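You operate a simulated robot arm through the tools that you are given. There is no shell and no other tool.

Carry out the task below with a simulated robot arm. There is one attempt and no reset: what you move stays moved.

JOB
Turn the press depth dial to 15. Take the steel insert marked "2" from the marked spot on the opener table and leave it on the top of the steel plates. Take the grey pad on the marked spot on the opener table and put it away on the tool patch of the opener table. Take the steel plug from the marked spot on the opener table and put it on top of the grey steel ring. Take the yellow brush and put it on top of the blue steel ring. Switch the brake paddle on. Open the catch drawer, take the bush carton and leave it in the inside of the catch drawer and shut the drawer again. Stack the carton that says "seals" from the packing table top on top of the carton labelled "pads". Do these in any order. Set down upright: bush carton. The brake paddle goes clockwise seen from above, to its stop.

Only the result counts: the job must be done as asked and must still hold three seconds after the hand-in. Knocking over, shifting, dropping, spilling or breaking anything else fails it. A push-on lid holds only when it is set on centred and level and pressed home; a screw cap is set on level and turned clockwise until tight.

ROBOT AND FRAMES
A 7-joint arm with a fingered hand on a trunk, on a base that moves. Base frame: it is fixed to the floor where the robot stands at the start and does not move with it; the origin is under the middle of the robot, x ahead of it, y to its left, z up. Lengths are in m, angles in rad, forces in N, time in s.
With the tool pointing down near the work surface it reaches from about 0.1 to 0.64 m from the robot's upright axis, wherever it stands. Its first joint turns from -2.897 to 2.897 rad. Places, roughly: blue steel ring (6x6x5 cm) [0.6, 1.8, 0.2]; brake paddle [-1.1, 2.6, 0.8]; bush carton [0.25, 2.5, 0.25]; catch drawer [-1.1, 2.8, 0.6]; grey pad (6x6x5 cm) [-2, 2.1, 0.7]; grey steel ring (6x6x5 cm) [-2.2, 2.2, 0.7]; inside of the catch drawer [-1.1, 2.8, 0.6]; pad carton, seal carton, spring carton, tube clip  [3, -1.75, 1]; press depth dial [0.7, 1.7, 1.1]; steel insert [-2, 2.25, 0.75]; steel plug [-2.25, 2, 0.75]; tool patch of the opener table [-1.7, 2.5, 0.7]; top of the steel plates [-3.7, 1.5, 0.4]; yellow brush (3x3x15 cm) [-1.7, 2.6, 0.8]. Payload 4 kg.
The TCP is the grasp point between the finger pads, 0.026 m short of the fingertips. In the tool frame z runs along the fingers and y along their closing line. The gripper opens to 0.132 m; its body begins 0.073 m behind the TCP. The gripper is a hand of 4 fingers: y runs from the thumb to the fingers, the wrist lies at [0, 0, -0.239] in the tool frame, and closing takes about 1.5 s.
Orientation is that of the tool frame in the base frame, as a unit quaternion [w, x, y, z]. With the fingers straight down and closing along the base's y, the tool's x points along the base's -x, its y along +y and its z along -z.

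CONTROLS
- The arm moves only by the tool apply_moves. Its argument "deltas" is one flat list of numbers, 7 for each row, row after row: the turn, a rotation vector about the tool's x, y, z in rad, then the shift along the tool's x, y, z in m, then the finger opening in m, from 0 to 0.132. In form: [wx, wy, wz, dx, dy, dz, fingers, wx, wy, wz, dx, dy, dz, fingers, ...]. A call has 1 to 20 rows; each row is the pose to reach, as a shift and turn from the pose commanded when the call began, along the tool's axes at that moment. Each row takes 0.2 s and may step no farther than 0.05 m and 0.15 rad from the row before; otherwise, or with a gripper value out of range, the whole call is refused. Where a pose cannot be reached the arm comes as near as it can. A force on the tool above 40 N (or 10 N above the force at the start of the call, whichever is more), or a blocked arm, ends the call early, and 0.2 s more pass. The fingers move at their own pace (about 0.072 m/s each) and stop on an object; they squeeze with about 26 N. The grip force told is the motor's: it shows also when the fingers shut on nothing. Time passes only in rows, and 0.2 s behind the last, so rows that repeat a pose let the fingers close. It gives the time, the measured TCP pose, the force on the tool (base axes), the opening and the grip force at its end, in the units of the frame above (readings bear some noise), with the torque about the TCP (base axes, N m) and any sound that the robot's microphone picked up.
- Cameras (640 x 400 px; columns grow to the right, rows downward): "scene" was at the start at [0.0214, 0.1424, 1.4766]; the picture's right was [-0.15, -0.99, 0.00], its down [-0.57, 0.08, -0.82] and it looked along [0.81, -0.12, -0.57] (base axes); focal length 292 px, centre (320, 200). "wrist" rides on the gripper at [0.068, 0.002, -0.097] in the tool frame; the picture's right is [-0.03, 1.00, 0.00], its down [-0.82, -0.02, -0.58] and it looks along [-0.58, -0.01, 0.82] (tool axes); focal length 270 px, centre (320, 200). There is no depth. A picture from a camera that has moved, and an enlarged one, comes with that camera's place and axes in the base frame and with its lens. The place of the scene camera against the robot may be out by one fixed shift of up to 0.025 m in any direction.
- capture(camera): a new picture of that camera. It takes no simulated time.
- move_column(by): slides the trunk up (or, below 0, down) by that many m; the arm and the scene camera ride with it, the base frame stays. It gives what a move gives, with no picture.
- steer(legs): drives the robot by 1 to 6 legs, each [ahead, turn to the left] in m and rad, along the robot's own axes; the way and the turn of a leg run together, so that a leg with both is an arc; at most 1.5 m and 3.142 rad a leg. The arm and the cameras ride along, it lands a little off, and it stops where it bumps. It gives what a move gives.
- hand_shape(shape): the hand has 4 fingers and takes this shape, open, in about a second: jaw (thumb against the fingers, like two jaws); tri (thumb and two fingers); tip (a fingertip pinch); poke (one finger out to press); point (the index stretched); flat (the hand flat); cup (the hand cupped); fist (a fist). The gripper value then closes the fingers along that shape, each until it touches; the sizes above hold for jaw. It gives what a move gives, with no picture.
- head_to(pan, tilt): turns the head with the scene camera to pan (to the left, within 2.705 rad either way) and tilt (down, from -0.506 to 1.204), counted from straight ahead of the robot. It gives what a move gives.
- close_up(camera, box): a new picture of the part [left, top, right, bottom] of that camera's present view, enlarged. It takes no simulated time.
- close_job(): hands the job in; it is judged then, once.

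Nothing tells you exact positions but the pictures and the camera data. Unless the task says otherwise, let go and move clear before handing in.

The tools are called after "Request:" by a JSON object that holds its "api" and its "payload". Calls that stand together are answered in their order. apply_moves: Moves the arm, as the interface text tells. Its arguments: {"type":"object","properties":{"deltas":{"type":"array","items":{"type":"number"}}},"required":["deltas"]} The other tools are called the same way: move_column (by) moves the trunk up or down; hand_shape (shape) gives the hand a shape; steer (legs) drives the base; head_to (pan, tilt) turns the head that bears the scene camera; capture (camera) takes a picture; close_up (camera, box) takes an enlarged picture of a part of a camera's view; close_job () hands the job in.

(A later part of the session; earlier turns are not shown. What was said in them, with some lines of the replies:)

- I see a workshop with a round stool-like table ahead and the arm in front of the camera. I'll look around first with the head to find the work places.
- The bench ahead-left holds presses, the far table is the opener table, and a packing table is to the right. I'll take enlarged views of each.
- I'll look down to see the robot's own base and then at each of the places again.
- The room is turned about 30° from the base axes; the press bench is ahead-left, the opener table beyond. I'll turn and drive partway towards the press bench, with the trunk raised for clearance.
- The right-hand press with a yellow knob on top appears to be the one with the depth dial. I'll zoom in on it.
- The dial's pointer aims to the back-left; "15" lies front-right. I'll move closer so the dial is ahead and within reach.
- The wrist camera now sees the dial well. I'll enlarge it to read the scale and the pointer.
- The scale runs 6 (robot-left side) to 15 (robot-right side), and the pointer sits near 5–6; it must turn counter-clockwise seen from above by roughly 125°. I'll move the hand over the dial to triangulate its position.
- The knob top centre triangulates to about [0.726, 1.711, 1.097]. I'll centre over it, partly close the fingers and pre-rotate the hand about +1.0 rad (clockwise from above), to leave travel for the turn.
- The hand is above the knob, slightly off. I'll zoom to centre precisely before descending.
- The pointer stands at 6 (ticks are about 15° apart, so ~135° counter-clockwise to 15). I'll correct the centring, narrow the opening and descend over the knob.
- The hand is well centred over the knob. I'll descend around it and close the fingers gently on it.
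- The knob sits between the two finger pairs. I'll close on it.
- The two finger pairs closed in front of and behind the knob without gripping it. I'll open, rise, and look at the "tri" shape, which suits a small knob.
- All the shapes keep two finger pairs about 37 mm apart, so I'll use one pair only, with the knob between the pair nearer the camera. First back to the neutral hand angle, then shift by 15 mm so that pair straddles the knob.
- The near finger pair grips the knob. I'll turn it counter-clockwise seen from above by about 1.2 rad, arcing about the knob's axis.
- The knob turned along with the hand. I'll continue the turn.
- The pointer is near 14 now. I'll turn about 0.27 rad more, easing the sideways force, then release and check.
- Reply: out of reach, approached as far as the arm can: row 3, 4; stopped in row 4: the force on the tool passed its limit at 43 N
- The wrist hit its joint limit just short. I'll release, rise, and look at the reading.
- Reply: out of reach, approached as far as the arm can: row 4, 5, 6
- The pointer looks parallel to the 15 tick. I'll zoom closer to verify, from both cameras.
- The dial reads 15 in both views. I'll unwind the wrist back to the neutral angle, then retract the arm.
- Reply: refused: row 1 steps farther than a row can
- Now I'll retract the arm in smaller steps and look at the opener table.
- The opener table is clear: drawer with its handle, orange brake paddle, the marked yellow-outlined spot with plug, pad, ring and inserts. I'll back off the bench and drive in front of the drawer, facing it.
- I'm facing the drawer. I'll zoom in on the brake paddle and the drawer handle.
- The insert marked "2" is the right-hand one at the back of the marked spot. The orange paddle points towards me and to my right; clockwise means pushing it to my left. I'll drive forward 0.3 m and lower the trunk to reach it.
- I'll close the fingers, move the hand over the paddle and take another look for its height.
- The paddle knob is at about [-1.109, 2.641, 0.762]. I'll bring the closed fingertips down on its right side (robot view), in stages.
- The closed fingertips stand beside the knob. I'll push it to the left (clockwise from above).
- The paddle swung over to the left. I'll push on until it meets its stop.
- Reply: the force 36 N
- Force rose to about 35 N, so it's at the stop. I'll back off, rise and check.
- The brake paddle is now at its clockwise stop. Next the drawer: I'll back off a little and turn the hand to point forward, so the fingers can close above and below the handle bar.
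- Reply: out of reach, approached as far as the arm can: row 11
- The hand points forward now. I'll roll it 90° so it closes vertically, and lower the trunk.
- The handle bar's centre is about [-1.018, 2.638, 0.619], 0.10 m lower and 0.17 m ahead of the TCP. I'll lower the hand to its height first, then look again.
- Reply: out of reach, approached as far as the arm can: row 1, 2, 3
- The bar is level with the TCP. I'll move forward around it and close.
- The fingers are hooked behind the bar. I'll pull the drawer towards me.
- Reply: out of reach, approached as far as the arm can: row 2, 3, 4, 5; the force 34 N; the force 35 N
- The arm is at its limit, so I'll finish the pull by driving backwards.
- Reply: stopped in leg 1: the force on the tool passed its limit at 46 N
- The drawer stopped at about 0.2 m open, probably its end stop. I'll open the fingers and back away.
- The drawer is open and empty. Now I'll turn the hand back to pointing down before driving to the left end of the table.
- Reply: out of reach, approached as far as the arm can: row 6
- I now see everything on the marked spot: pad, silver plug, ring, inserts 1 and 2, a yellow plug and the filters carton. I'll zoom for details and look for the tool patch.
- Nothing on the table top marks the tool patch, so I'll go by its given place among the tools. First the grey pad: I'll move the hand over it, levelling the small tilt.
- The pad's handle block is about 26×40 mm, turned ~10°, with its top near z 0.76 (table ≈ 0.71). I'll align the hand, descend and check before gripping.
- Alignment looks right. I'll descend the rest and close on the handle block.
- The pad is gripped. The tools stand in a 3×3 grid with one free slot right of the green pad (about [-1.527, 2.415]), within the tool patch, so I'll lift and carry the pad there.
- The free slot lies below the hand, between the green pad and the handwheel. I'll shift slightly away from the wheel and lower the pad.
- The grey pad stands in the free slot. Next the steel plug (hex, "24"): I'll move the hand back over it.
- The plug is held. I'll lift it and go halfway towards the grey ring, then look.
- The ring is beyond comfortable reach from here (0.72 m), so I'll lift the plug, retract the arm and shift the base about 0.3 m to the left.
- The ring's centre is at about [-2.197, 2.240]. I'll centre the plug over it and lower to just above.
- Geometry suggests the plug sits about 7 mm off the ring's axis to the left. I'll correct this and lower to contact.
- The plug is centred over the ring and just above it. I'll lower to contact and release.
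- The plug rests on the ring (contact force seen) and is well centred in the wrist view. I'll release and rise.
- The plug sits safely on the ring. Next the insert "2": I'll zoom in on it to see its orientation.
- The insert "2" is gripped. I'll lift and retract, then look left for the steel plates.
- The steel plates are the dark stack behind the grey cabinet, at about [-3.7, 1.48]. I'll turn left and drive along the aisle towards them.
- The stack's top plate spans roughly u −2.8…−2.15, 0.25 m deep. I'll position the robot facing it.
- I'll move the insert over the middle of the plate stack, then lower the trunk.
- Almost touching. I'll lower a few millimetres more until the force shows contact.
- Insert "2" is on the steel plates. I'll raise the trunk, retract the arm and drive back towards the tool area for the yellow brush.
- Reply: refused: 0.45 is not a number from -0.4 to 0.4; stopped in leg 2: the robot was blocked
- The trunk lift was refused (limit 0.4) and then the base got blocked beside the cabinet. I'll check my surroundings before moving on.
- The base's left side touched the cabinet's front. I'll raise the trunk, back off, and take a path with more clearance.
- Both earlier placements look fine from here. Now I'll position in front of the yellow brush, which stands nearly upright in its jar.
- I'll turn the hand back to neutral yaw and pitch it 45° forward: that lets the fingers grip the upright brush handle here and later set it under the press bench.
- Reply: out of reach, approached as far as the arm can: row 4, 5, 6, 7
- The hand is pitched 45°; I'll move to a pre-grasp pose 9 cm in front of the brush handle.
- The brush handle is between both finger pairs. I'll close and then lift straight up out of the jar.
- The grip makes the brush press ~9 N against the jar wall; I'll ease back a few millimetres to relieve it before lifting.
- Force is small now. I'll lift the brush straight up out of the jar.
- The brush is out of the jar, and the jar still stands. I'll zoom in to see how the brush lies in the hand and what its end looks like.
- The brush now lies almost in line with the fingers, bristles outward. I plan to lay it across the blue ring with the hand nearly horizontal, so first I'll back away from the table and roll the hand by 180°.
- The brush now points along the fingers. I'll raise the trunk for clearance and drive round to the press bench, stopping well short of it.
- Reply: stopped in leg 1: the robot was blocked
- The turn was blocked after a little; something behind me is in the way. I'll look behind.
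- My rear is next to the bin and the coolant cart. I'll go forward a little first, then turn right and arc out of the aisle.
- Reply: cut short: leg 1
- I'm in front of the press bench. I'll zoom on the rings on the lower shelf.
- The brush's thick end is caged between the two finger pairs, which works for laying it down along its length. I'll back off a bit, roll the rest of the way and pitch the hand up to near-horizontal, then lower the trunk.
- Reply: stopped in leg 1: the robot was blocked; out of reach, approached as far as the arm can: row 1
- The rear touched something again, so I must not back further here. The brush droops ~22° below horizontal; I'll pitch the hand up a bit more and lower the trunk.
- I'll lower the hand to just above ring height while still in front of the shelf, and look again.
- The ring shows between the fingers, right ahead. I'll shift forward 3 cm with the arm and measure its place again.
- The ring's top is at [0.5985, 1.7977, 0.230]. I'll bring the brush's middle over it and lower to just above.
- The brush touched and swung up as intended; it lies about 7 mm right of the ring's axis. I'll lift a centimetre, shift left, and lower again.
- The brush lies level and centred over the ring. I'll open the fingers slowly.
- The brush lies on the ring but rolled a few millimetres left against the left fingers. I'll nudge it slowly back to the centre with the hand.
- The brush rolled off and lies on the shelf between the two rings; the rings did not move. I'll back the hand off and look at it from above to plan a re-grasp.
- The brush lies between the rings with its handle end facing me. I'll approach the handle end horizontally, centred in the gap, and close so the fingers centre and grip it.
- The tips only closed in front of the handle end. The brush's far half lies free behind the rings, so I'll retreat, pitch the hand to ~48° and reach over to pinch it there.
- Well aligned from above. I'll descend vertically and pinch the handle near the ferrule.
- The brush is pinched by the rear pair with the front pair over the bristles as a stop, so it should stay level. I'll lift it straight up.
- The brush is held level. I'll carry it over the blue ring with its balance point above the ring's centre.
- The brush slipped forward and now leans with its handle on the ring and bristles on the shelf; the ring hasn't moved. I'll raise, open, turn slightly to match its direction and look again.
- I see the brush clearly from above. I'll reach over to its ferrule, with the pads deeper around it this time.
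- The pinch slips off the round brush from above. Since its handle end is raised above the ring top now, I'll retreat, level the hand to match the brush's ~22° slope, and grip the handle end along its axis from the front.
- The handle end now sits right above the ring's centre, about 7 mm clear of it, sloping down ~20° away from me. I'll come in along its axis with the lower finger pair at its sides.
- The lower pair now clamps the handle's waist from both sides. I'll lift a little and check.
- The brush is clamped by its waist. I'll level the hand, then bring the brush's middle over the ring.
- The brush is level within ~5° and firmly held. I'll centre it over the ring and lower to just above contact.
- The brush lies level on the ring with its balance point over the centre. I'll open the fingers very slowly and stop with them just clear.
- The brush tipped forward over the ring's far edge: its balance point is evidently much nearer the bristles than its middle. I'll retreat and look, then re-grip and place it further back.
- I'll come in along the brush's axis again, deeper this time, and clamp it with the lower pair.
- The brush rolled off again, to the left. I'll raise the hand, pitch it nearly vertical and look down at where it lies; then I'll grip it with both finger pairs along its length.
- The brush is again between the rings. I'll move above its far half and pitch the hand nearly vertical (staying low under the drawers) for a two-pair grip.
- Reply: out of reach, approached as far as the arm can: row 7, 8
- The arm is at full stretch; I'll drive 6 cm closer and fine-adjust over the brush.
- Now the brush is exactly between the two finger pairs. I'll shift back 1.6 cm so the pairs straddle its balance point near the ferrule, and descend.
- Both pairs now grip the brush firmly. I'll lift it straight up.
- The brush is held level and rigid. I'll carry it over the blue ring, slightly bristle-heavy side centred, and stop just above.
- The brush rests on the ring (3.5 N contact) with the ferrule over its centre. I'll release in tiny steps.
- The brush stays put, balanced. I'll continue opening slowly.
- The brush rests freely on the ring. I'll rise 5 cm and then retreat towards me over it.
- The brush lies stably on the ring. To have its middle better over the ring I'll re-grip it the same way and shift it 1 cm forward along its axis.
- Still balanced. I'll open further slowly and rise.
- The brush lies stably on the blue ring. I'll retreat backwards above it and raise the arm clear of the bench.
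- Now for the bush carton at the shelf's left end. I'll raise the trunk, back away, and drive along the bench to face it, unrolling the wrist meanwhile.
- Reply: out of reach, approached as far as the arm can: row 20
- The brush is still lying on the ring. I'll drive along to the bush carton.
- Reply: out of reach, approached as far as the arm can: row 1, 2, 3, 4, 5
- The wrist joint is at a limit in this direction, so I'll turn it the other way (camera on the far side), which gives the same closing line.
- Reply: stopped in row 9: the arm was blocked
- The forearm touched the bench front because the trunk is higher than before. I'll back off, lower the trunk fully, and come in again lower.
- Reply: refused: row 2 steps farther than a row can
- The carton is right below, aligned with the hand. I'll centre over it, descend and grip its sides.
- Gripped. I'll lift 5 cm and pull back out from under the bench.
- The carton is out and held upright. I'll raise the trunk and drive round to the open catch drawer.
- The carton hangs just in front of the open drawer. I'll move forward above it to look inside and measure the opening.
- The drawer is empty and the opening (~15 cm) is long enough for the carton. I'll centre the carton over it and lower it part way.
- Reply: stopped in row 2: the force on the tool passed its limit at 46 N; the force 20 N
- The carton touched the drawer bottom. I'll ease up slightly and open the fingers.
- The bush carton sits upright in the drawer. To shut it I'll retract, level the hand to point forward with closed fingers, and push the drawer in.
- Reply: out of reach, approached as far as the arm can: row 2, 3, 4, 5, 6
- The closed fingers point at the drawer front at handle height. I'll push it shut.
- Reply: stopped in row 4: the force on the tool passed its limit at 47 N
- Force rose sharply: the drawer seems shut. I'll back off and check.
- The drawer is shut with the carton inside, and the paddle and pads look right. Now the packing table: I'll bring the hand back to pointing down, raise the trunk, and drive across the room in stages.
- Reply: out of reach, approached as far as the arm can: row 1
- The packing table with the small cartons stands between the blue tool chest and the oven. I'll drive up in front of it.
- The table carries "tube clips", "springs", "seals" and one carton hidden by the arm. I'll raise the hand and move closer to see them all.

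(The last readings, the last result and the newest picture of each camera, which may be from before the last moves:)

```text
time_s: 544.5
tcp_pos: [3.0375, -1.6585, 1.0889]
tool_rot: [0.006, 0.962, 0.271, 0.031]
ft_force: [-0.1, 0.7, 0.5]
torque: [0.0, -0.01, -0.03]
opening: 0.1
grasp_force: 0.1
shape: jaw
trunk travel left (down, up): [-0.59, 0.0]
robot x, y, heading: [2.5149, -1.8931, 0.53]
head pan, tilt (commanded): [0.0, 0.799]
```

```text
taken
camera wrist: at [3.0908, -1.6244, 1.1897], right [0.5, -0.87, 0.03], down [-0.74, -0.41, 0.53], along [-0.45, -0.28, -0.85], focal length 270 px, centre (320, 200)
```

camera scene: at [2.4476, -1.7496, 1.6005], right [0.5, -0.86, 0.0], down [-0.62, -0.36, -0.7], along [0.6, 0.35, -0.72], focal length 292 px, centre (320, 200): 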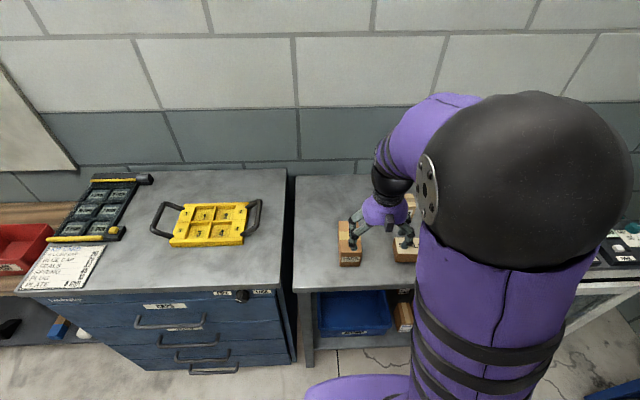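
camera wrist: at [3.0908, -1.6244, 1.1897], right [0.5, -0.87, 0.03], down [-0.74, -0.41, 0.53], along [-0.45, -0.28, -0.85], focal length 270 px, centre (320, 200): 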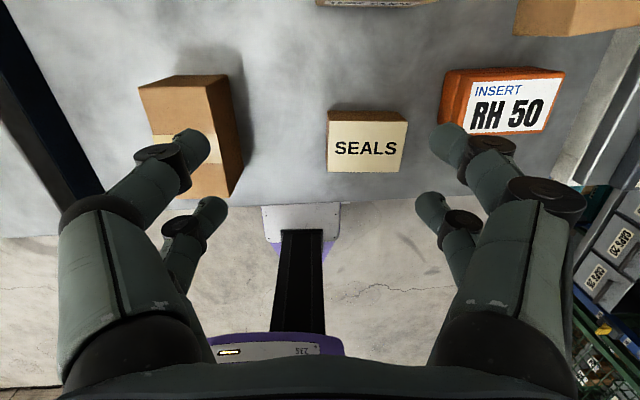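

I can read "SEALS" in front and "PADS" on the left carton. I'll rotate the hand 90° so it closes across the short side of SEALS and move above it.

Request:
{"api": "apply_moves", "payload": {"deltas": [0, 0, -0.15, -0.012, 0.012, 0, 0.1, 0, 0, -0.3, -0.024, 0.024, 0, 0.1, 0, 0, -0.45, -0.036, 0.036, 0, 0.1, 0, 0, -0.6, -0.048, 0.048, 0, 0.1, 0, 0, -0.75, -0.06, 0.06, 0, 0.1, 0, 0, -0.9, -0.0697, 0.0692, 0, 0.1, 0, 0, -1.05, -0.0697, 0.0692, 0.02, 0.1, 0, 0, -1.2, -0.0697, 0.0692, 0.04, 0.1, 0, 0, -1.35, -0.0697, 0.0692, 0.06, 0.1, 0, 0, -1.5, -0.0697, 0.0692, 0.06, 0.1, 0, 0, -1.571, -0.0697, 0.0692, 0.06, 0.1, 0, 0, -1.571, -0.0697, 0.0692, 0.06, 0.1]}}

Request:
{"api": "capture", "payload": {"camera": "wrist"}}

Request:
{"api": "capture", "payload": {"camera": "scene"}}

```text
time_s: 547.1
tcp_pos: [3.0195, -1.7545, 1.0244]
tool_rot: [0.026, 0.488, 0.872, 0.016]
ft_force: [-0.1, 0.3, -0.2]
torque: [-0.01, 0.02, -0.01]
opening: 0.0997
grasp_force: 0.2
shape: jaw
trunk travel left (down, up): [-0.59, 0.0]
robot x, y, heading: [2.5113, -1.8976, 0.526]
head pan, tilt (commanded): [0.0, 0.799]
```

```text
taken
camera wrist: at [2.9785, -1.6958, 1.1199], right [0.86, 0.5, 0.06], down [0.37, -0.71, 0.6], along [0.34, -0.5, -0.8], focal length 270 px, centre (320, 200)
```

wrist: 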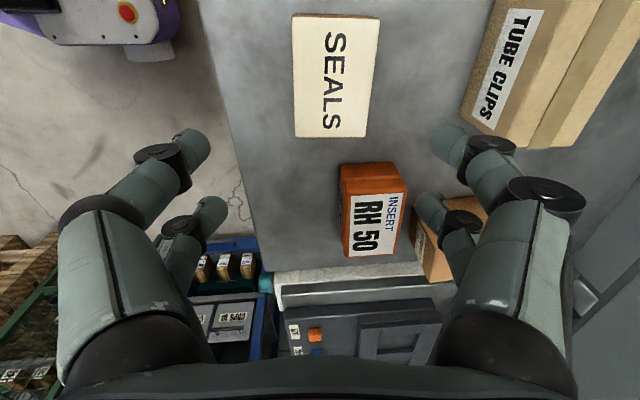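

```text
taken
camera scene: at [2.4477, -1.7496, 1.6004], right [0.5, -0.86, 0.0], down [-0.62, -0.36, -0.7], along [0.6, 0.35, -0.72], focal length 292 px, centre (320, 200)
```

scene: 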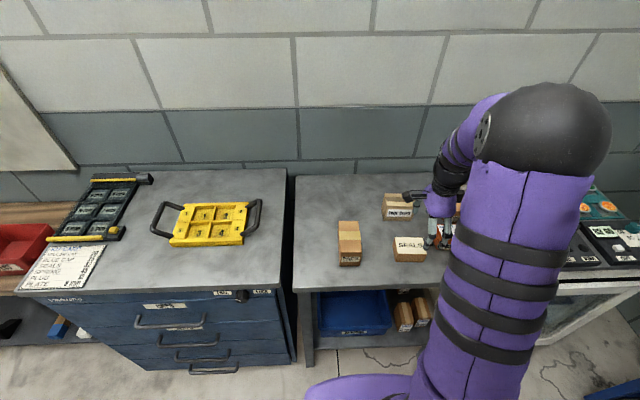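

Request:
{"api": "apply_moves", "payload": {"deltas": [0.0267, 0.0149, 0, 0.0097, 0.007, 0.02, 0.1, 0.0534, 0.0298, 0, 0.0194, 0.0141, 0.04, 0.1, 0.0534, 0.0298, 0, 0.0194, 0.0141, 0.04, 0.1]}}

Request:
{"api": "capture", "payload": {"camera": "wrist"}}

Request:
{"api": "close_up", "payload": {"camera": "scene", "box": [330, 190, 490, 290]}}

```text
time_s: 547.9
tcp_pos: [3.0228, -1.731, 0.9854]
tool_rot: [0.0, 0.489, 0.872, 0.002]
ft_force: [0.4, 0.2, -0.3]
torque: [0.0, 0.03, -0.01]
opening: 0.0997
grasp_force: 0.0
shape: jaw
trunk travel left (down, up): [-0.59, 0.0]
robot x, y, heading: [2.5144, -1.8926, 0.524]
head pan, tilt (commanded): [0.0, 0.799]
```

```text
taken
camera wrist: at [2.9878, -1.6718, 1.0835], right [0.87, 0.5, 0.0], down [0.41, -0.71, 0.58], along [0.29, -0.5, -0.82], focal length 270 px, centre (320, 200)
```

wrist: 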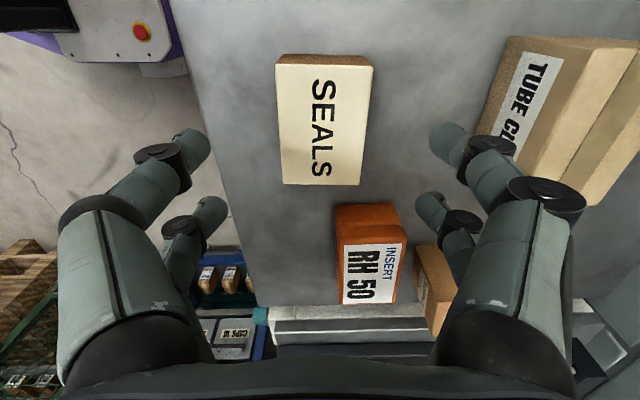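

```text
4.00 times, centred on (410, 240) of scene
camera zoom: at [2.4477, -1.7496, 1.6005], right [0.5, -0.86, 0.0], down [-0.62, -0.36, -0.7], along [0.6, 0.35, -0.72], focal length 1168 px, centre (-40, 40)
```

zoom: 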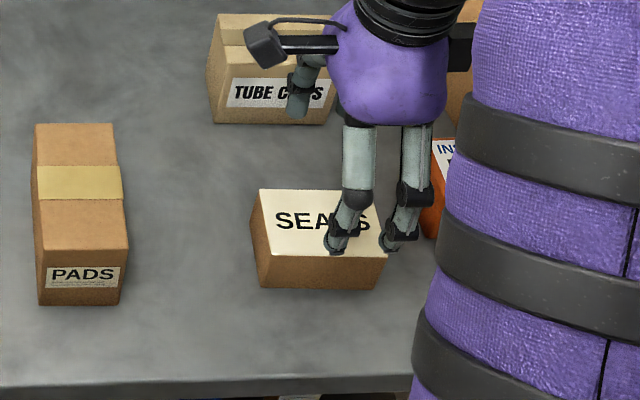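

SEALS' top is at z ≈ 0.907. I'll centre on it, descend and grip it.

Request:
{"api": "apply_moves", "payload": {"deltas": [0, 0, 0, 0.0055, 0.0021, 0.03, 0.1, 0, 0, 0, 0.0055, 0.0021, 0.06, 0.1, 0, 0, 0, 0.0055, 0.0021, 0.08, 0.1, 0, 0, 0, 0.0055, 0.0021, 0.086, 0.1, 0, 0, 0, 0.0055, 0.0021, 0.086, 0.1]}}

Request:
{"api": "capture", "payload": {"camera": "wrist"}}

Request:
{"api": "close_up", "payload": {"camera": "scene", "box": [330, 190, 490, 290]}}

```text
time_s: 549.1
tcp_pos: [3.0218, -1.7241, 0.8996]
tool_rot: [0.001, 0.489, 0.873, 0.002]
ft_force: [0.2, -0.1, 0.0]
torque: [-0.01, 0.0, -0.02]
opening: 0.0999
grasp_force: 0.1
shape: jaw
trunk travel left (down, up): [-0.59, 0.0]
robot x, y, heading: [2.5101, -1.8966, 0.528]
head pan, tilt (commanded): [0.0, 0.799]
```

```text
taken
camera wrist: at [2.9863, -1.6663, 0.997], right [0.87, 0.5, 0.0], down [0.41, -0.71, 0.58], along [0.29, -0.5, -0.82], focal length 270 px, centre (320, 200)
```

wrist: 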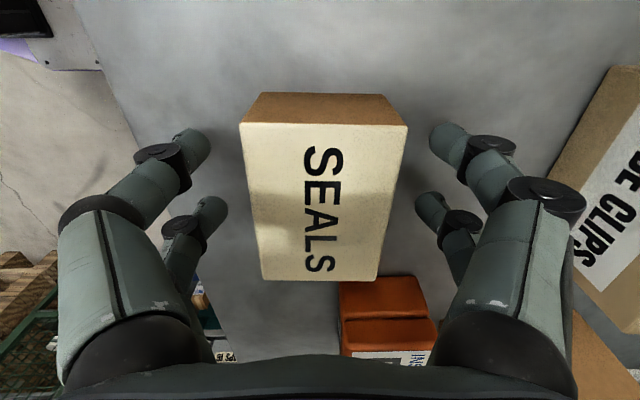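

```text
4.00 times, centred on (410, 240) of scene
camera zoom: at [2.4476, -1.7496, 1.6005], right [0.5, -0.86, 0.0], down [-0.62, -0.36, -0.7], along [0.6, 0.35, -0.72], focal length 1168 px, centre (-40, 40)
```

zoom: 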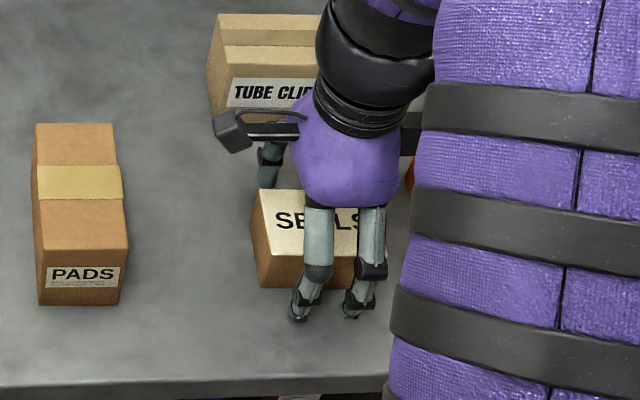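

Request:
{"api": "apply_moves", "payload": {"deltas": [0, 0, 0, 0, 0, 0, 0.085, 0, 0, 0, 0, 0, 0, 0.07, 0, 0, 0, 0, 0, 0, 0.05, 0, 0, 0, 0, 0, 0, 0.03, 0, 0, 0, 0, 0, 0, 0.0, 0, 0, 0, 0, 0, 0, 0.0]}}

Request:
{"api": "apply_moves", "payload": {"deltas": [0, 0, 0, 0, 0, -0.04, 0, 0, 0, 0, 0, 0, -0.08, 0, 0, 0, 0, 0, 0, -0.12, 0, 0, 0, 0, 0, 0, -0.15, 0]}}

Request:
{"api": "capture", "payload": {"camera": "wrist"}}

Request:
{"api": "close_up", "payload": {"camera": "scene", "box": [320, 160, 480, 280]}}

```text
time_s: 550.5
tcp_pos: [3.0211, -1.7231, 0.8991]
tool_rot: [0.001, 0.488, 0.873, 0.0]
ft_force: [-0.5, 0.2, 0.0]
torque: [0.02, 0.02, 0.0]
opening: 0.0522
grasp_force: 26.9
shape: jaw
trunk travel left (down, up): [-0.59, 0.0]
robot x, y, heading: [2.5146, -1.8942, 0.526]
head pan, tilt (commanded): [0.0, 0.799]
```

```text
time_s: 551.5
tcp_pos: [3.0213, -1.7253, 1.0489]
tool_rot: [0.001, 0.488, 0.873, 0.002]
ft_force: [0.0, 0.5, -2.6]
torque: [0.01, -0.02, -0.03]
opening: 0.0522
grasp_force: 26.1
shape: jaw
trunk travel left (down, up): [-0.59, 0.0]
robot x, y, heading: [2.5165, -1.8954, 0.526]
head pan, tilt (commanded): [0.0, 0.799]
```

```text
taken
camera wrist: at [2.9873, -1.6668, 1.1464], right [0.87, 0.5, 0.0], down [0.41, -0.71, 0.58], along [0.29, -0.5, -0.82], focal length 270 px, centre (320, 200)
```

wrist: 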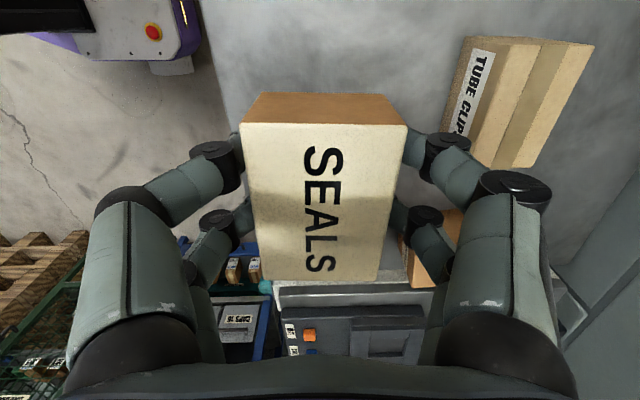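

```text
3.33 times, centred on (400, 220) of scene
camera zoom: at [2.4475, -1.7496, 1.6004], right [0.5, -0.86, 0.0], down [-0.62, -0.36, -0.7], along [0.6, 0.35, -0.72], focal length 973 px, centre (53, 133)
```

zoom: 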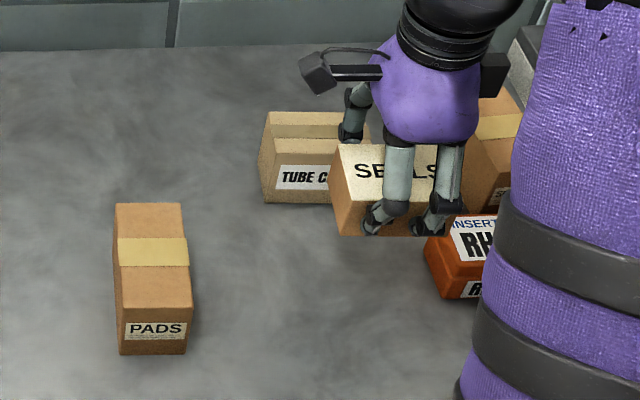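

SEALS is held. I'll turn the hand back 90° (so SEALS lines up with PADS' long side) while moving over PADS, staying high.

Request:
{"api": "apply_moves", "payload": {"deltas": [0, 0, 0.145, 0.0162, 0.0026, 0, 0, 0, 0, 0.29, 0.0324, 0.0052, 0, 0, 0, 0, 0.435, 0.0486, 0.0078, 0, 0, 0, 0, 0.58, 0.0648, 0.0104, 0, 0, 0, 0, 0.725, 0.081, 0.013, 0, 0, 0, 0, 0.87, 0.0972, 0.0155, 0, 0, 0, 0, 1.015, 0.1134, 0.0181, 0, 0, 0, 0, 1.16, 0.1296, 0.0207, 0, 0, 0, 0, 1.305, 0.1458, 0.0233, 0, 0, 0, 0, 1.45, 0.162, 0.0259, 0, 0, 0, 0, 1.571, 0.1782, 0.0285, 0, 0, 0, 0, 1.571, 0.1782, 0.0285, 0, 0]}}

Request:
{"api": "capture", "payload": {"camera": "wrist"}}

Request:
{"api": "capture", "payload": {"camera": "scene"}}

```text
time_s: 554.1
tcp_pos: [2.9539, -1.5573, 1.05]
tool_rot: [0.0, 0.963, 0.27, 0.0]
ft_force: [0.0, -0.5, -3.1]
torque: [0.01, 0.0, 0.0]
opening: 0.0521
grasp_force: 26.1
shape: jaw
trunk travel left (down, up): [-0.59, 0.0]
robot x, y, heading: [2.5127, -1.8951, 0.529]
head pan, tilt (commanded): [0.0, 0.799]
```

```text
taken
camera wrist: at [3.0126, -1.524, 1.1479], right [0.5, -0.87, 0.0], down [-0.71, -0.41, 0.58], along [-0.5, -0.29, -0.82], focal length 270 px, centre (320, 200)
```

wrist: 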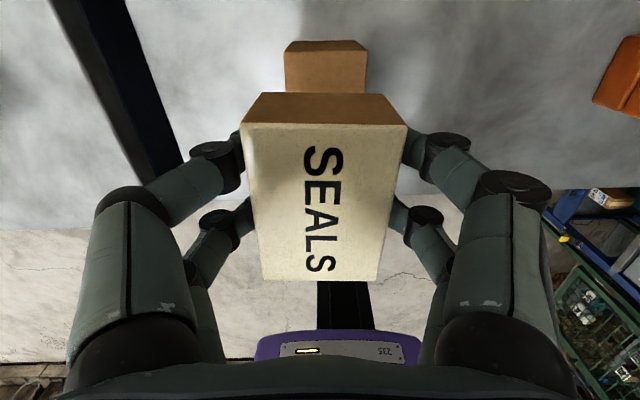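

```text
taken
camera scene: at [2.4477, -1.7493, 1.6004], right [0.5, -0.86, 0.0], down [-0.62, -0.36, -0.7], along [0.6, 0.35, -0.72], focal length 292 px, centre (320, 200)
```

scene: 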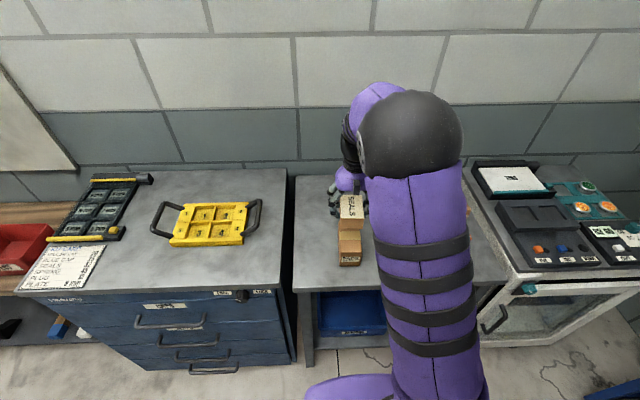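

Request:
{"api": "close_up", "payload": {"camera": "scene", "box": [310, 180, 406, 270]}}

Request:
{"api": "close_up", "payload": {"camera": "wrist", "box": [240, 20, 400, 120]}}

```text
4.44 times, centred on (358, 225) of scene
camera zoom: at [2.4477, -1.7493, 1.6004], right [0.5, -0.86, 0.0], down [-0.62, -0.36, -0.7], along [0.6, 0.35, -0.72], focal length 1298 px, centre (151, 89)
```

zoom: 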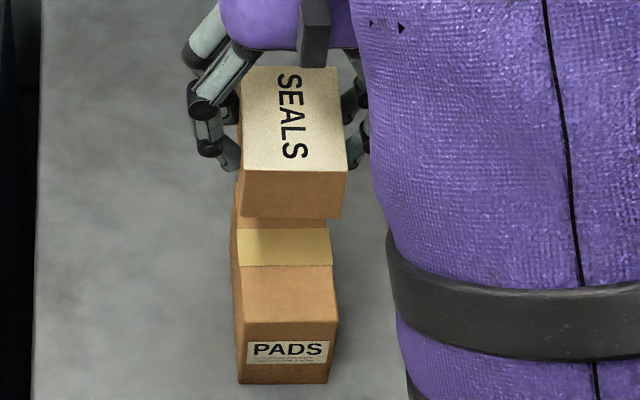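

```text
4.00 times, centred on (320, 70) of wrist
camera zoom: at [3.0126, -1.524, 1.1479], right [0.5, -0.87, 0.0], down [-0.71, -0.41, 0.58], along [-0.5, -0.29, -0.82], focal length 1081 px, centre (320, 720)
```

zoom: 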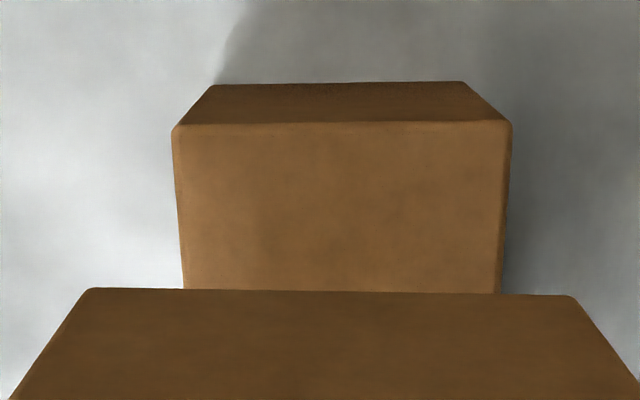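

SEALS hangs over PADS. I'll correct 1 cm back and 4 mm right, then lower in small steps until contact.

Request:
{"api": "apply_moves", "payload": {"deltas": [0, 0, 0, -0.01, 0.004, 0.0, 0, 0, 0, 0, -0.01, 0.004, 0.025, 0, 0, 0, 0, -0.01, 0.004, 0.045, 0]}}

Request:
{"api": "close_up", "payload": {"camera": "scene", "box": [310, 180, 406, 270]}}

Request:
{"api": "capture", "payload": {"camera": "wrist"}}

```text
time_s: 554.9
tcp_pos: [2.9485, -1.5659, 1.0046]
tool_rot: [-0.001, 0.963, 0.271, 0.002]
ft_force: [0.5, 0.3, -2.4]
torque: [0.01, -0.01, 0.01]
opening: 0.0524
grasp_force: 26.1
shape: jaw
trunk travel left (down, up): [-0.59, 0.0]
robot x, y, heading: [2.5146, -1.8983, 0.53]
head pan, tilt (commanded): [0.0, 0.799]
```

```text
4.44 times, centred on (358, 225) of scene
camera zoom: at [2.448, -1.7491, 1.6004], right [0.5, -0.86, 0.0], down [-0.62, -0.36, -0.7], along [0.6, 0.35, -0.72], focal length 1298 px, centre (151, 89)
```

zoom: 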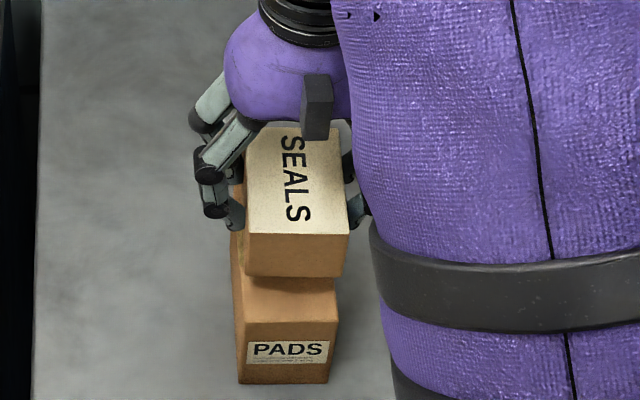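

```text
taken
camera wrist: at [3.0062, -1.5329, 1.1028], right [0.5, -0.87, 0.0], down [-0.71, -0.41, 0.58], along [-0.5, -0.29, -0.82], focal length 270 px, centre (320, 200)
```

wrist: 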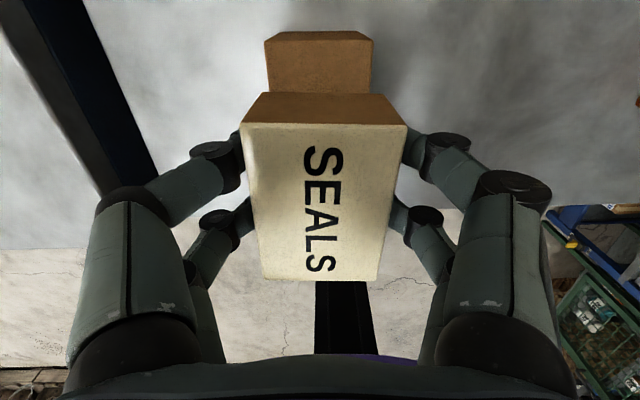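

Request:
{"api": "apply_moves", "payload": {"deltas": [0, 0, 0, 0, -0.003, 0.004, 0, 0, 0, 0, 0, -0.003, 0.008, 0, 0, 0, 0, 0, -0.003, 0.011, 0]}}

Request:
{"api": "close_up", "payload": {"camera": "scene", "box": [310, 180, 406, 270]}}

Request:
{"api": "close_up", "payload": {"camera": "wrist", "box": [224, 10, 416, 130]}}

```text
time_s: 555.7
tcp_pos: [2.9456, -1.5638, 0.9936]
tool_rot: [-0.001, 0.963, 0.271, 0.001]
ft_force: [-0.7, 0.3, -2.4]
torque: [0.03, -0.03, -0.03]
opening: 0.052
grasp_force: 26.0
shape: jaw
trunk travel left (down, up): [-0.59, 0.0]
robot x, y, heading: [2.5123, -1.8938, 0.523]
head pan, tilt (commanded): [0.0, 0.799]
```

```text
4.44 times, centred on (358, 225) of scene
camera zoom: at [2.4477, -1.7494, 1.6004], right [0.5, -0.86, 0.0], down [-0.62, -0.36, -0.7], along [0.6, 0.35, -0.72], focal length 1298 px, centre (151, 89)
```

zoom: 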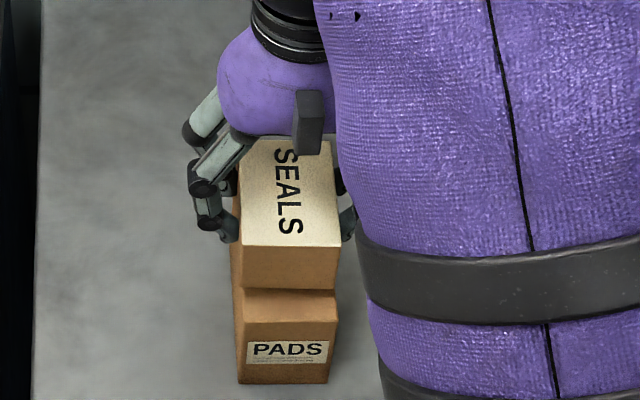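

```text
3.33 times, centred on (320, 70) of wrist
camera zoom: at [3.004, -1.5303, 1.0913], right [0.5, -0.87, 0.0], down [-0.71, -0.41, 0.58], along [-0.5, -0.29, -0.82], focal length 901 px, centre (320, 633)
```

zoom: 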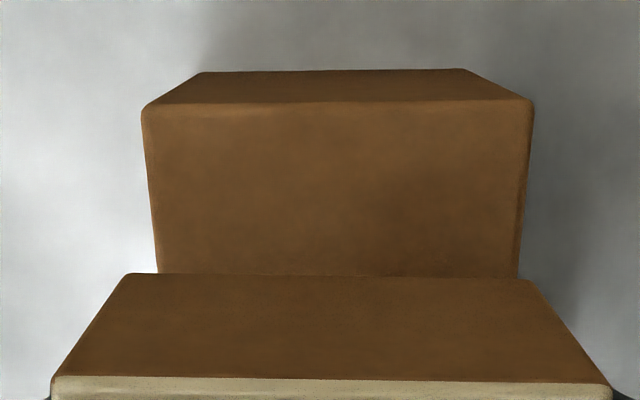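

Request:
{"api": "apply_moves", "payload": {"deltas": [0, 0, 0, 0, 0.0015, 0.003, 0, 0, 0, 0, 0, 0.0015, 0.006, 0]}}

Request:
{"api": "close_up", "payload": {"camera": "scene", "box": [330, 205, 378, 235]}}

```text
time_s: 556.3
tcp_pos: [2.9471, -1.5651, 0.9876]
tool_rot: [-0.001, 0.963, 0.271, 0.001]
ft_force: [0.7, 0.4, -3.1]
torque: [-0.01, 0.0, -0.01]
opening: 0.052
grasp_force: 26.0
shape: jaw
trunk travel left (down, up): [-0.59, 0.0]
robot x, y, heading: [2.5126, -1.8978, 0.524]
head pan, tilt (commanded): [0.0, 0.799]
```

```text
13.33 times, centred on (354, 220) of scene
camera zoom: at [2.4478, -1.7494, 1.6004], right [0.5, -0.86, 0.0], down [-0.62, -0.36, -0.7], along [0.6, 0.35, -0.72], focal length 3892 px, centre (-133, -67)
```

zoom: 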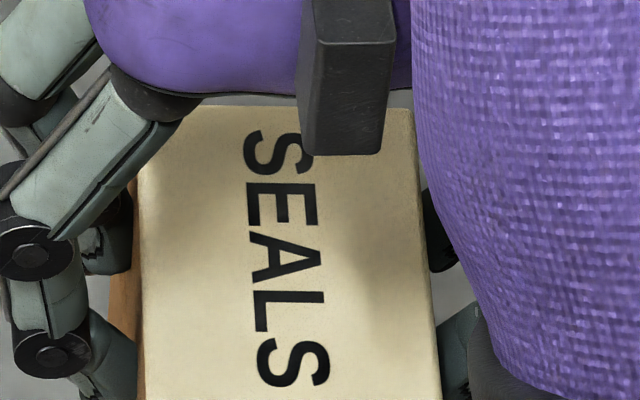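

Request:
{"api": "apply_moves", "payload": {"deltas": [0, 0, 0, 0, 0, 0.003, 0, 0, 0, 0, 0, 0, 0.006, 0]}}

Request:
{"api": "close_up", "payload": {"camera": "scene", "box": [330, 225, 394, 265]}}

```text
time_s: 556.9
tcp_pos: [2.9463, -1.5656, 0.9801]
tool_rot: [0.0, 0.962, 0.272, 0.001]
ft_force: [-0.5, 1.2, -1.5]
torque: [0.02, -0.04, -0.03]
opening: 0.052
grasp_force: 26.5
shape: jaw
trunk travel left (down, up): [-0.59, 0.0]
robot x, y, heading: [2.5128, -1.8976, 0.525]
head pan, tilt (commanded): [0.0, 0.799]
```

```text
10.00 times, centred on (362, 245) of scene
camera zoom: at [2.4478, -1.7494, 1.6004], right [0.5, -0.86, 0.0], down [-0.62, -0.36, -0.7], along [0.6, 0.35, -0.72], focal length 2919 px, centre (-100, -250)
```

zoom: 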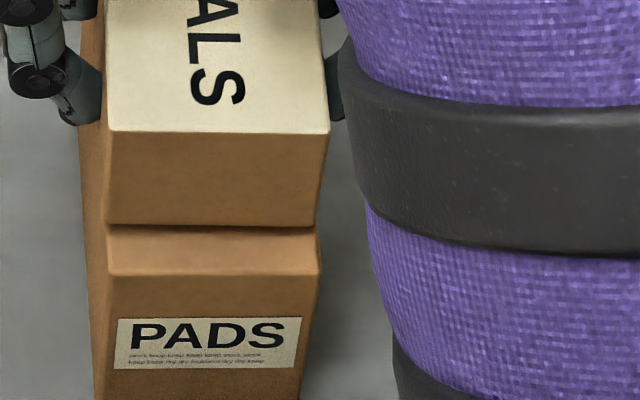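

Request:
{"api": "apply_moves", "payload": {"deltas": [0, 0, 0, 0, 0, 0.0015, 0, 0, 0, 0, 0, 0, 0.0025, 0]}}

Request:
{"api": "close_up", "payload": {"camera": "scene", "box": [330, 225, 394, 265]}}

```text
time_s: 557.5
tcp_pos: [2.9461, -1.5649, 0.9791]
tool_rot: [0.0, 0.963, 0.271, 0.002]
ft_force: [-0.2, -0.8, -2.5]
torque: [0.02, -0.01, 0.02]
opening: 0.0525
grasp_force: 26.1
shape: jaw
trunk travel left (down, up): [-0.59, 0.0]
robot x, y, heading: [2.5101, -1.8939, 0.525]
head pan, tilt (commanded): [0.0, 0.799]
```

```text
10.00 times, centred on (362, 245) of scene
camera zoom: at [2.4478, -1.7494, 1.6004], right [0.5, -0.86, 0.0], down [-0.62, -0.36, -0.7], along [0.6, 0.35, -0.72], focal length 2919 px, centre (-100, -250)
```

zoom: 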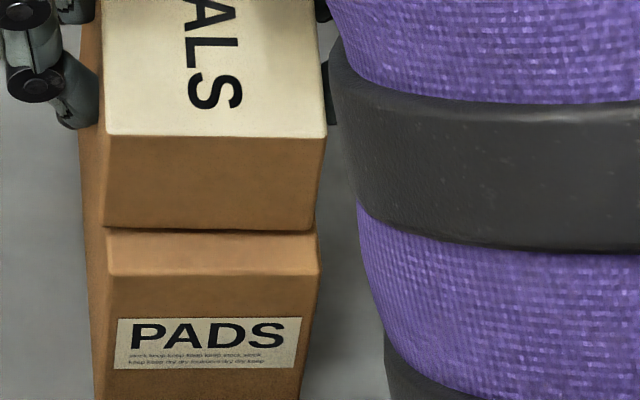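

Request:
{"api": "apply_moves", "payload": {"deltas": [0, 0, 0, 0, 0, 0.002, 0, 0, 0, 0, 0, 0, 0.004, 0]}}

Request:
{"api": "close_up", "payload": {"camera": "scene", "box": [330, 225, 394, 265]}}

```text
time_s: 558.1
tcp_pos: [2.9469, -1.5641, 0.9747]
tool_rot: [0.0, 0.963, 0.271, 0.0]
ft_force: [0.2, -0.9, -2.1]
torque: [-0.02, -0.02, 0.0]
opening: 0.0519
grasp_force: 26.0
shape: jaw
trunk travel left (down, up): [-0.59, 0.0]
robot x, y, heading: [2.5116, -1.8957, 0.526]
head pan, tilt (commanded): [0.0, 0.799]
```

```text
10.00 times, centred on (362, 245) of scene
camera zoom: at [2.4478, -1.7494, 1.6004], right [0.5, -0.86, 0.0], down [-0.62, -0.36, -0.7], along [0.6, 0.35, -0.72], focal length 2919 px, centre (-100, -250)
```

zoom: 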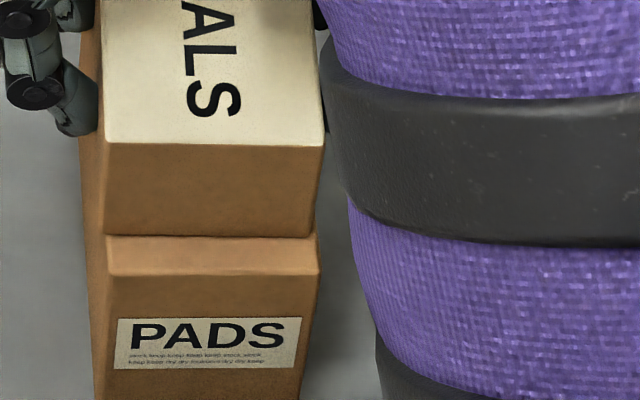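

Request:
{"api": "apply_moves", "payload": {"deltas": [0, 0, 0, 0, 0, 0.003, 0, 0, 0, 0, 0, 0, 0.006, 0]}}

Request:
{"api": "close_up", "payload": {"camera": "scene", "box": [330, 225, 394, 265]}}

```text
time_s: 558.7
tcp_pos: [2.9469, -1.5649, 0.9722]
tool_rot: [-0.002, 0.963, 0.271, 0.005]
ft_force: [-0.5, 2.5, 34.4]
torque: [0.06, 0.06, 0.02]
opening: 0.0525
grasp_force: 25.7
shape: jaw
trunk travel left (down, up): [-0.59, 0.0]
robot x, y, heading: [2.5098, -1.8935, 0.529]
head pan, tilt (commanded): [0.0, 0.799]
```

```text
10.00 times, centred on (362, 245) of scene
camera zoom: at [2.4454, -1.751, 1.6012], right [0.5, -0.86, 0.0], down [-0.62, -0.36, -0.7], along [0.6, 0.35, -0.72], focal length 2919 px, centre (-100, -250)
```

zoom: 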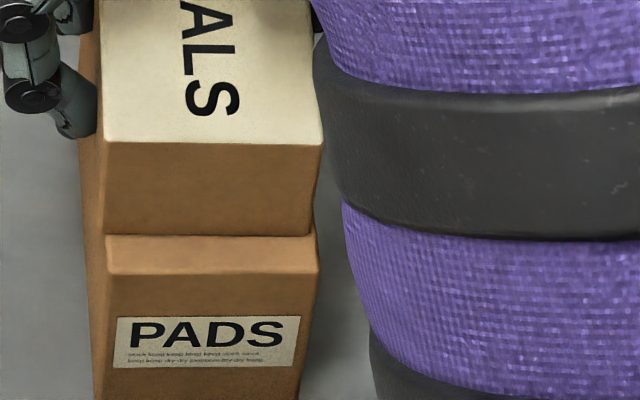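

Contact (34 N). I'll ease up and release.

Request:
{"api": "apply_moves", "payload": {"deltas": [0, 0, 0, 0, 0, -0.003, 0, 0, 0, 0, 0, 0, -0.0045, 0]}}

Request:
{"api": "apply_moves", "payload": {"deltas": [0, 0, 0, 0, 0, 0, 0.045, 0, 0, 0, 0, 0, 0, 0.052, 0, 0, 0, 0, 0, 0, 0.056, 0, 0, 0, 0, 0, 0, 0.062, 0, 0, 0, 0, 0, 0, 0.07, 0, 0, 0, 0, 0, 0, 0.08]}}

Request:
{"api": "close_up", "payload": {"camera": "scene", "box": [310, 200, 406, 270]}}

Request:
{"api": "capture", "payload": {"camera": "wrist"}}

```text
time_s: 559.3
tcp_pos: [2.9457, -1.5644, 0.9737]
tool_rot: [0.0, 0.962, 0.271, 0.002]
ft_force: [5.6, 2.4, 19.7]
torque: [0.15, -0.15, -0.02]
opening: 0.0524
grasp_force: 26.4
shape: jaw
trunk travel left (down, up): [-0.59, 0.0]
robot x, y, heading: [2.5131, -1.8902, 0.531]
head pan, tilt (commanded): [0.0, 0.799]
```

```text
time_s: 560.7
tcp_pos: [2.946, -1.5663, 0.9723]
tool_rot: [-0.001, 0.963, 0.271, 0.001]
ft_force: [0.3, -0.9, -0.4]
torque: [-0.01, -0.01, 0.0]
opening: 0.0795
grasp_force: 0.1
shape: jaw
trunk travel left (down, up): [-0.59, 0.0]
robot x, y, heading: [2.5115, -1.8986, 0.526]
head pan, tilt (commanded): [0.0, 0.799]
```

```text
5.71 times, centred on (358, 235) of scene
camera zoom: at [2.4476, -1.7495, 1.6004], right [0.5, -0.86, 0.0], down [-0.62, -0.36, -0.7], along [0.6, 0.35, -0.72], focal length 1668 px, centre (103, 0)
```

zoom: 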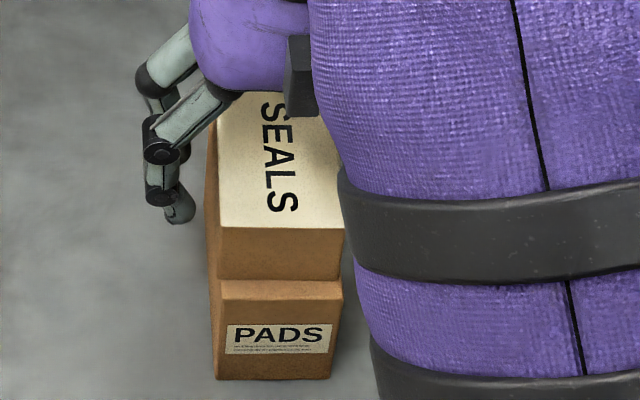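

```text
taken
camera wrist: at [3.0046, -1.5316, 1.0708], right [0.5, -0.87, 0.0], down [-0.71, -0.41, 0.58], along [-0.5, -0.29, -0.82], focal length 270 px, centre (320, 200)
```

wrist: 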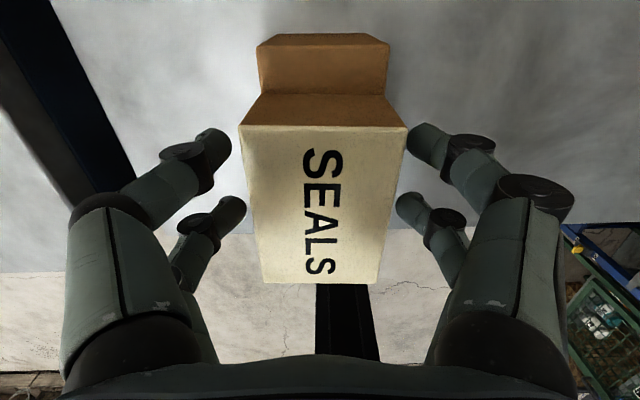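

SEALS rests on PADS. I'll rise and check the stack.

Request:
{"api": "apply_moves", "payload": {"deltas": [0, 0, 0, 0, 0, -0.03, 0.08, 0, 0, 0, 0, 0, -0.075, 0.08, 0, 0, 0, 0, 0, -0.12, 0.08, 0, 0, 0, -0.04, 0, -0.14, 0.08, 0, 0, 0, -0.08, 0, -0.15, 0.08, 0, 0, 0, -0.12, 0, -0.15, 0.08]}}

Request:
{"api": "head_to", "payload": {"pan": 0.1, "tilt": 0.8}}

Request:
{"api": "capture", "payload": {"camera": "scene"}}

Request:
{"api": "close_up", "payload": {"camera": "scene", "box": [310, 170, 470, 290]}}

```text
time_s: 562.1
tcp_pos: [2.8423, -1.6278, 1.1236]
tool_rot: [0.0, 0.963, 0.27, 0.002]
ft_force: [-0.6, -0.1, 0.4]
torque: [-0.02, -0.02, 0.01]
opening: 0.0796
grasp_force: 0.2
shape: jaw
trunk travel left (down, up): [-0.59, 0.0]
robot x, y, heading: [2.5119, -1.8975, 0.527]
head pan, tilt (commanded): [0.0, 0.799]
```

```text
time_s: 562.7
tcp_pos: [2.8437, -1.6269, 1.1242]
tool_rot: [-0.001, 0.963, 0.27, 0.002]
ft_force: [-0.4, 0.8, 0.7]
torque: [-0.02, -0.02, 0.02]
opening: 0.0796
grasp_force: 0.2
shape: jaw
trunk travel left (down, up): [-0.59, 0.0]
robot x, y, heading: [2.5083, -1.8956, 0.526]
head pan, tilt (commanded): [0.099, 0.799]
```

```text
taken
camera scene: at [2.4431, -1.7429, 1.6005], right [0.59, -0.81, 0.0], down [-0.58, -0.42, -0.7], along [0.57, 0.41, -0.72], focal length 292 px, centre (320, 200)
```

scene: 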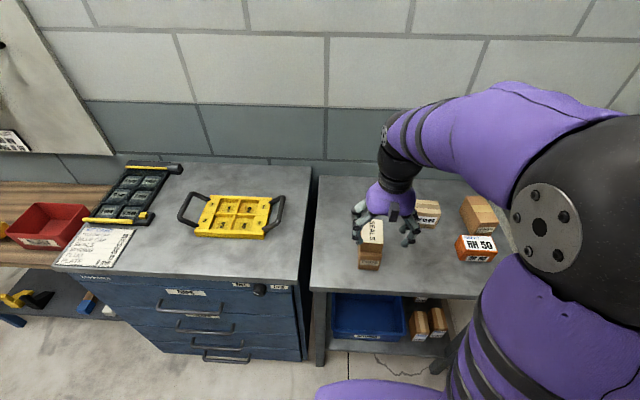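

```text
3.33 times, centred on (390, 230) of scene
camera zoom: at [2.4431, -1.7429, 1.6005], right [0.59, -0.81, 0.0], down [-0.58, -0.42, -0.7], along [0.57, 0.41, -0.72], focal length 973 px, centre (87, 100)
```

zoom: 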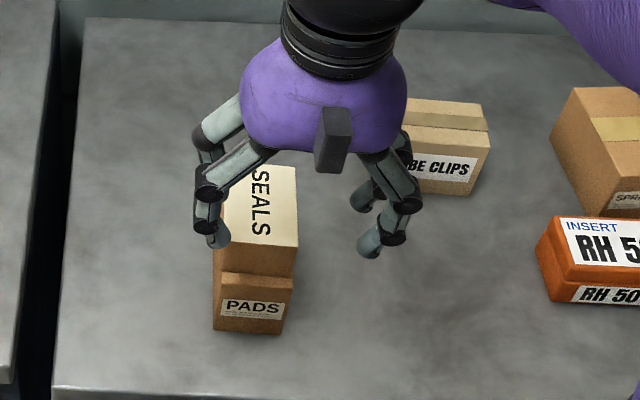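

The stack stands well, with nothing else disturbed. I'll back away a little and take a last look before handing in.

Request:
{"api": "steer", "payload": {"legs": [[-0.3, 0.0]]}}

Request:
{"api": "head_to", "payload": {"pan": 0.0, "tilt": 0.6}}

Request:
{"api": "close_up", "payload": {"camera": "scene", "box": [280, 150, 480, 290]}}

Request:
{"api": "head_to", "payload": {"pan": 1.5, "tilt": 0.3}}

Request:
{"api": "capture", "payload": {"camera": "scene"}}

```text
time_s: 564.8
tcp_pos: [2.5836, -1.7784, 1.125]
tool_rot: [0.0, 0.963, 0.27, 0.002]
ft_force: [0.6, -0.4, -0.2]
torque: [-0.01, 0.01, 0.01]
opening: 0.0796
grasp_force: 0.1
shape: jaw
trunk travel left (down, up): [-0.59, 0.0]
robot x, y, heading: [2.2517, -2.0455, 0.519]
head pan, tilt (commanded): [0.099, 0.799]
```

```text
time_s: 565.5
tcp_pos: [2.5832, -1.7793, 1.1245]
tool_rot: [-0.001, 0.963, 0.269, 0.002]
ft_force: [-0.1, 0.8, 0.2]
torque: [0.03, 0.02, -0.04]
opening: 0.0796
grasp_force: 0.1
shape: jaw
trunk travel left (down, up): [-0.59, 0.0]
robot x, y, heading: [2.2451, -2.0495, 0.522]
head pan, tilt (commanded): [0.0, 0.6]
```

```text
2.86 times, centred on (380, 220) of scene
camera zoom: at [2.1939, -1.8962, 1.6173], right [0.5, -0.87, 0.0], down [-0.49, -0.28, -0.82], along [0.71, 0.41, -0.57], focal length 834 px, centre (149, 143)
```

zoom: 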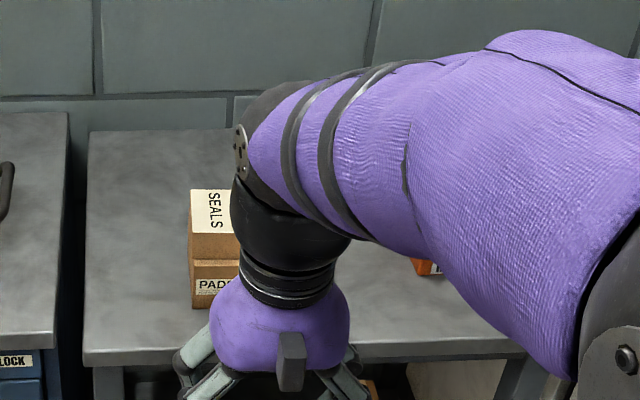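

```text
time_s: 567.1
tcp_pos: [2.5828, -1.7794, 1.1246]
tool_rot: [-0.001, 0.963, 0.269, 0.002]
ft_force: [0.2, 0.5, -0.3]
torque: [0.0, -0.02, 0.01]
opening: 0.0795
grasp_force: 0.0
shape: jaw
trunk travel left (down, up): [-0.59, 0.0]
robot x, y, heading: [2.2515, -2.0461, 0.522]
head pan, tilt (commanded): [1.499, 0.3]
```

```text
taken
camera scene: at [2.0767, -1.8562, 1.6448], right [0.9, 0.43, 0.0], down [0.13, -0.27, -0.96], along [-0.41, 0.86, -0.3], focal length 292 px, centre (320, 200)
```

scene: 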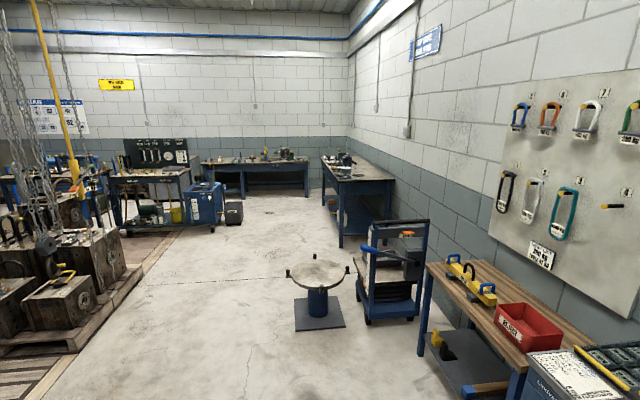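

Request:
{"api": "close_up", "payload": {"camera": "scene", "box": [310, 170, 390, 245]}}

Request:
{"api": "close_up", "payload": {"camera": "scene", "box": [180, 140, 320, 228]}}

```text
5.33 times, centred on (350, 208) of scene
camera zoom: at [2.0767, -1.8562, 1.6448], right [0.9, 0.43, 0.0], down [0.13, -0.27, -0.96], along [-0.41, 0.86, -0.3], focal length 1557 px, centre (160, 160)
```

zoom: 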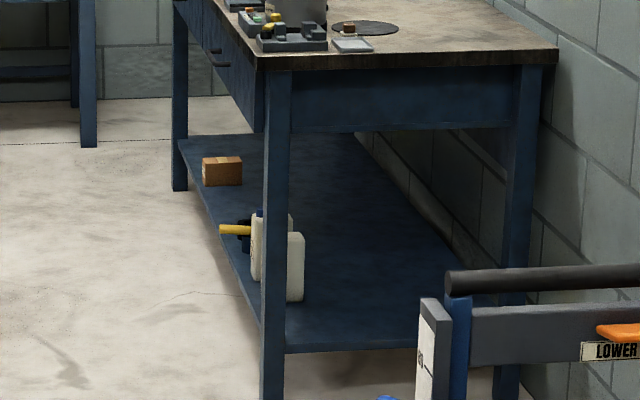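

```text
4.55 times, centred on (250, 184) of scene
camera zoom: at [2.0767, -1.8562, 1.6448], right [0.9, 0.43, 0.0], down [0.13, -0.27, -0.96], along [-0.41, 0.86, -0.3], focal length 1327 px, centre (638, 273)
```

zoom: 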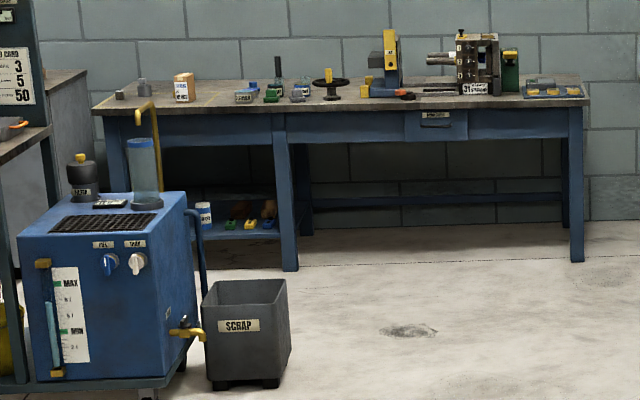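

From across the room I can see the brush still level on its ring, the drawer shut, the paddle over and SEALS stacked on PADS. The hand is clear, so I'm handing the job in.

Request:
{"api": "close_job", "payload": {}}

```text
The job is handed in.
```

I've handed the job in with all eight tasks carried out. I don't have the judging result.

| Task | State at hand-in |
|---|---|
| Press depth dial | Pointer reads 15 in both camera views. |
| Steel insert "2" | Standing on top of the steel plates. |
| Grey pad | On the opener table, in the one free spot among the tools. |
| Steel plug | Sitting on the grey steel ring. |
| Yellow brush | Lying level across the blue steel ring, still there in the last look. |
| Brake paddle | Pushed clockwise to its stop. |
| Bush carton | Upright in the catch drawer, and the drawer is shut. |
| "Seals" carton | On top of the "pads" carton. |

These points could count against the result:

- **Tool patch:** I found no marking for it, so the pad's spot follows the place given in the task and the layout of the other tools.
- **Brush:** It rolled off the ring twice and slipped from the hand several times before it stayed. It lies flat rather than upright. Its handle sticks out past the front edge of the shelf.
- **Bumps:** The base was blocked twice by the scrap bin or coolant cart and once by the grey cabinet, and the forearm once touched the press bench. The bin looked upright afterwards, and I saw nothing knocked over. I can't rule out a shift of a few centimetres.
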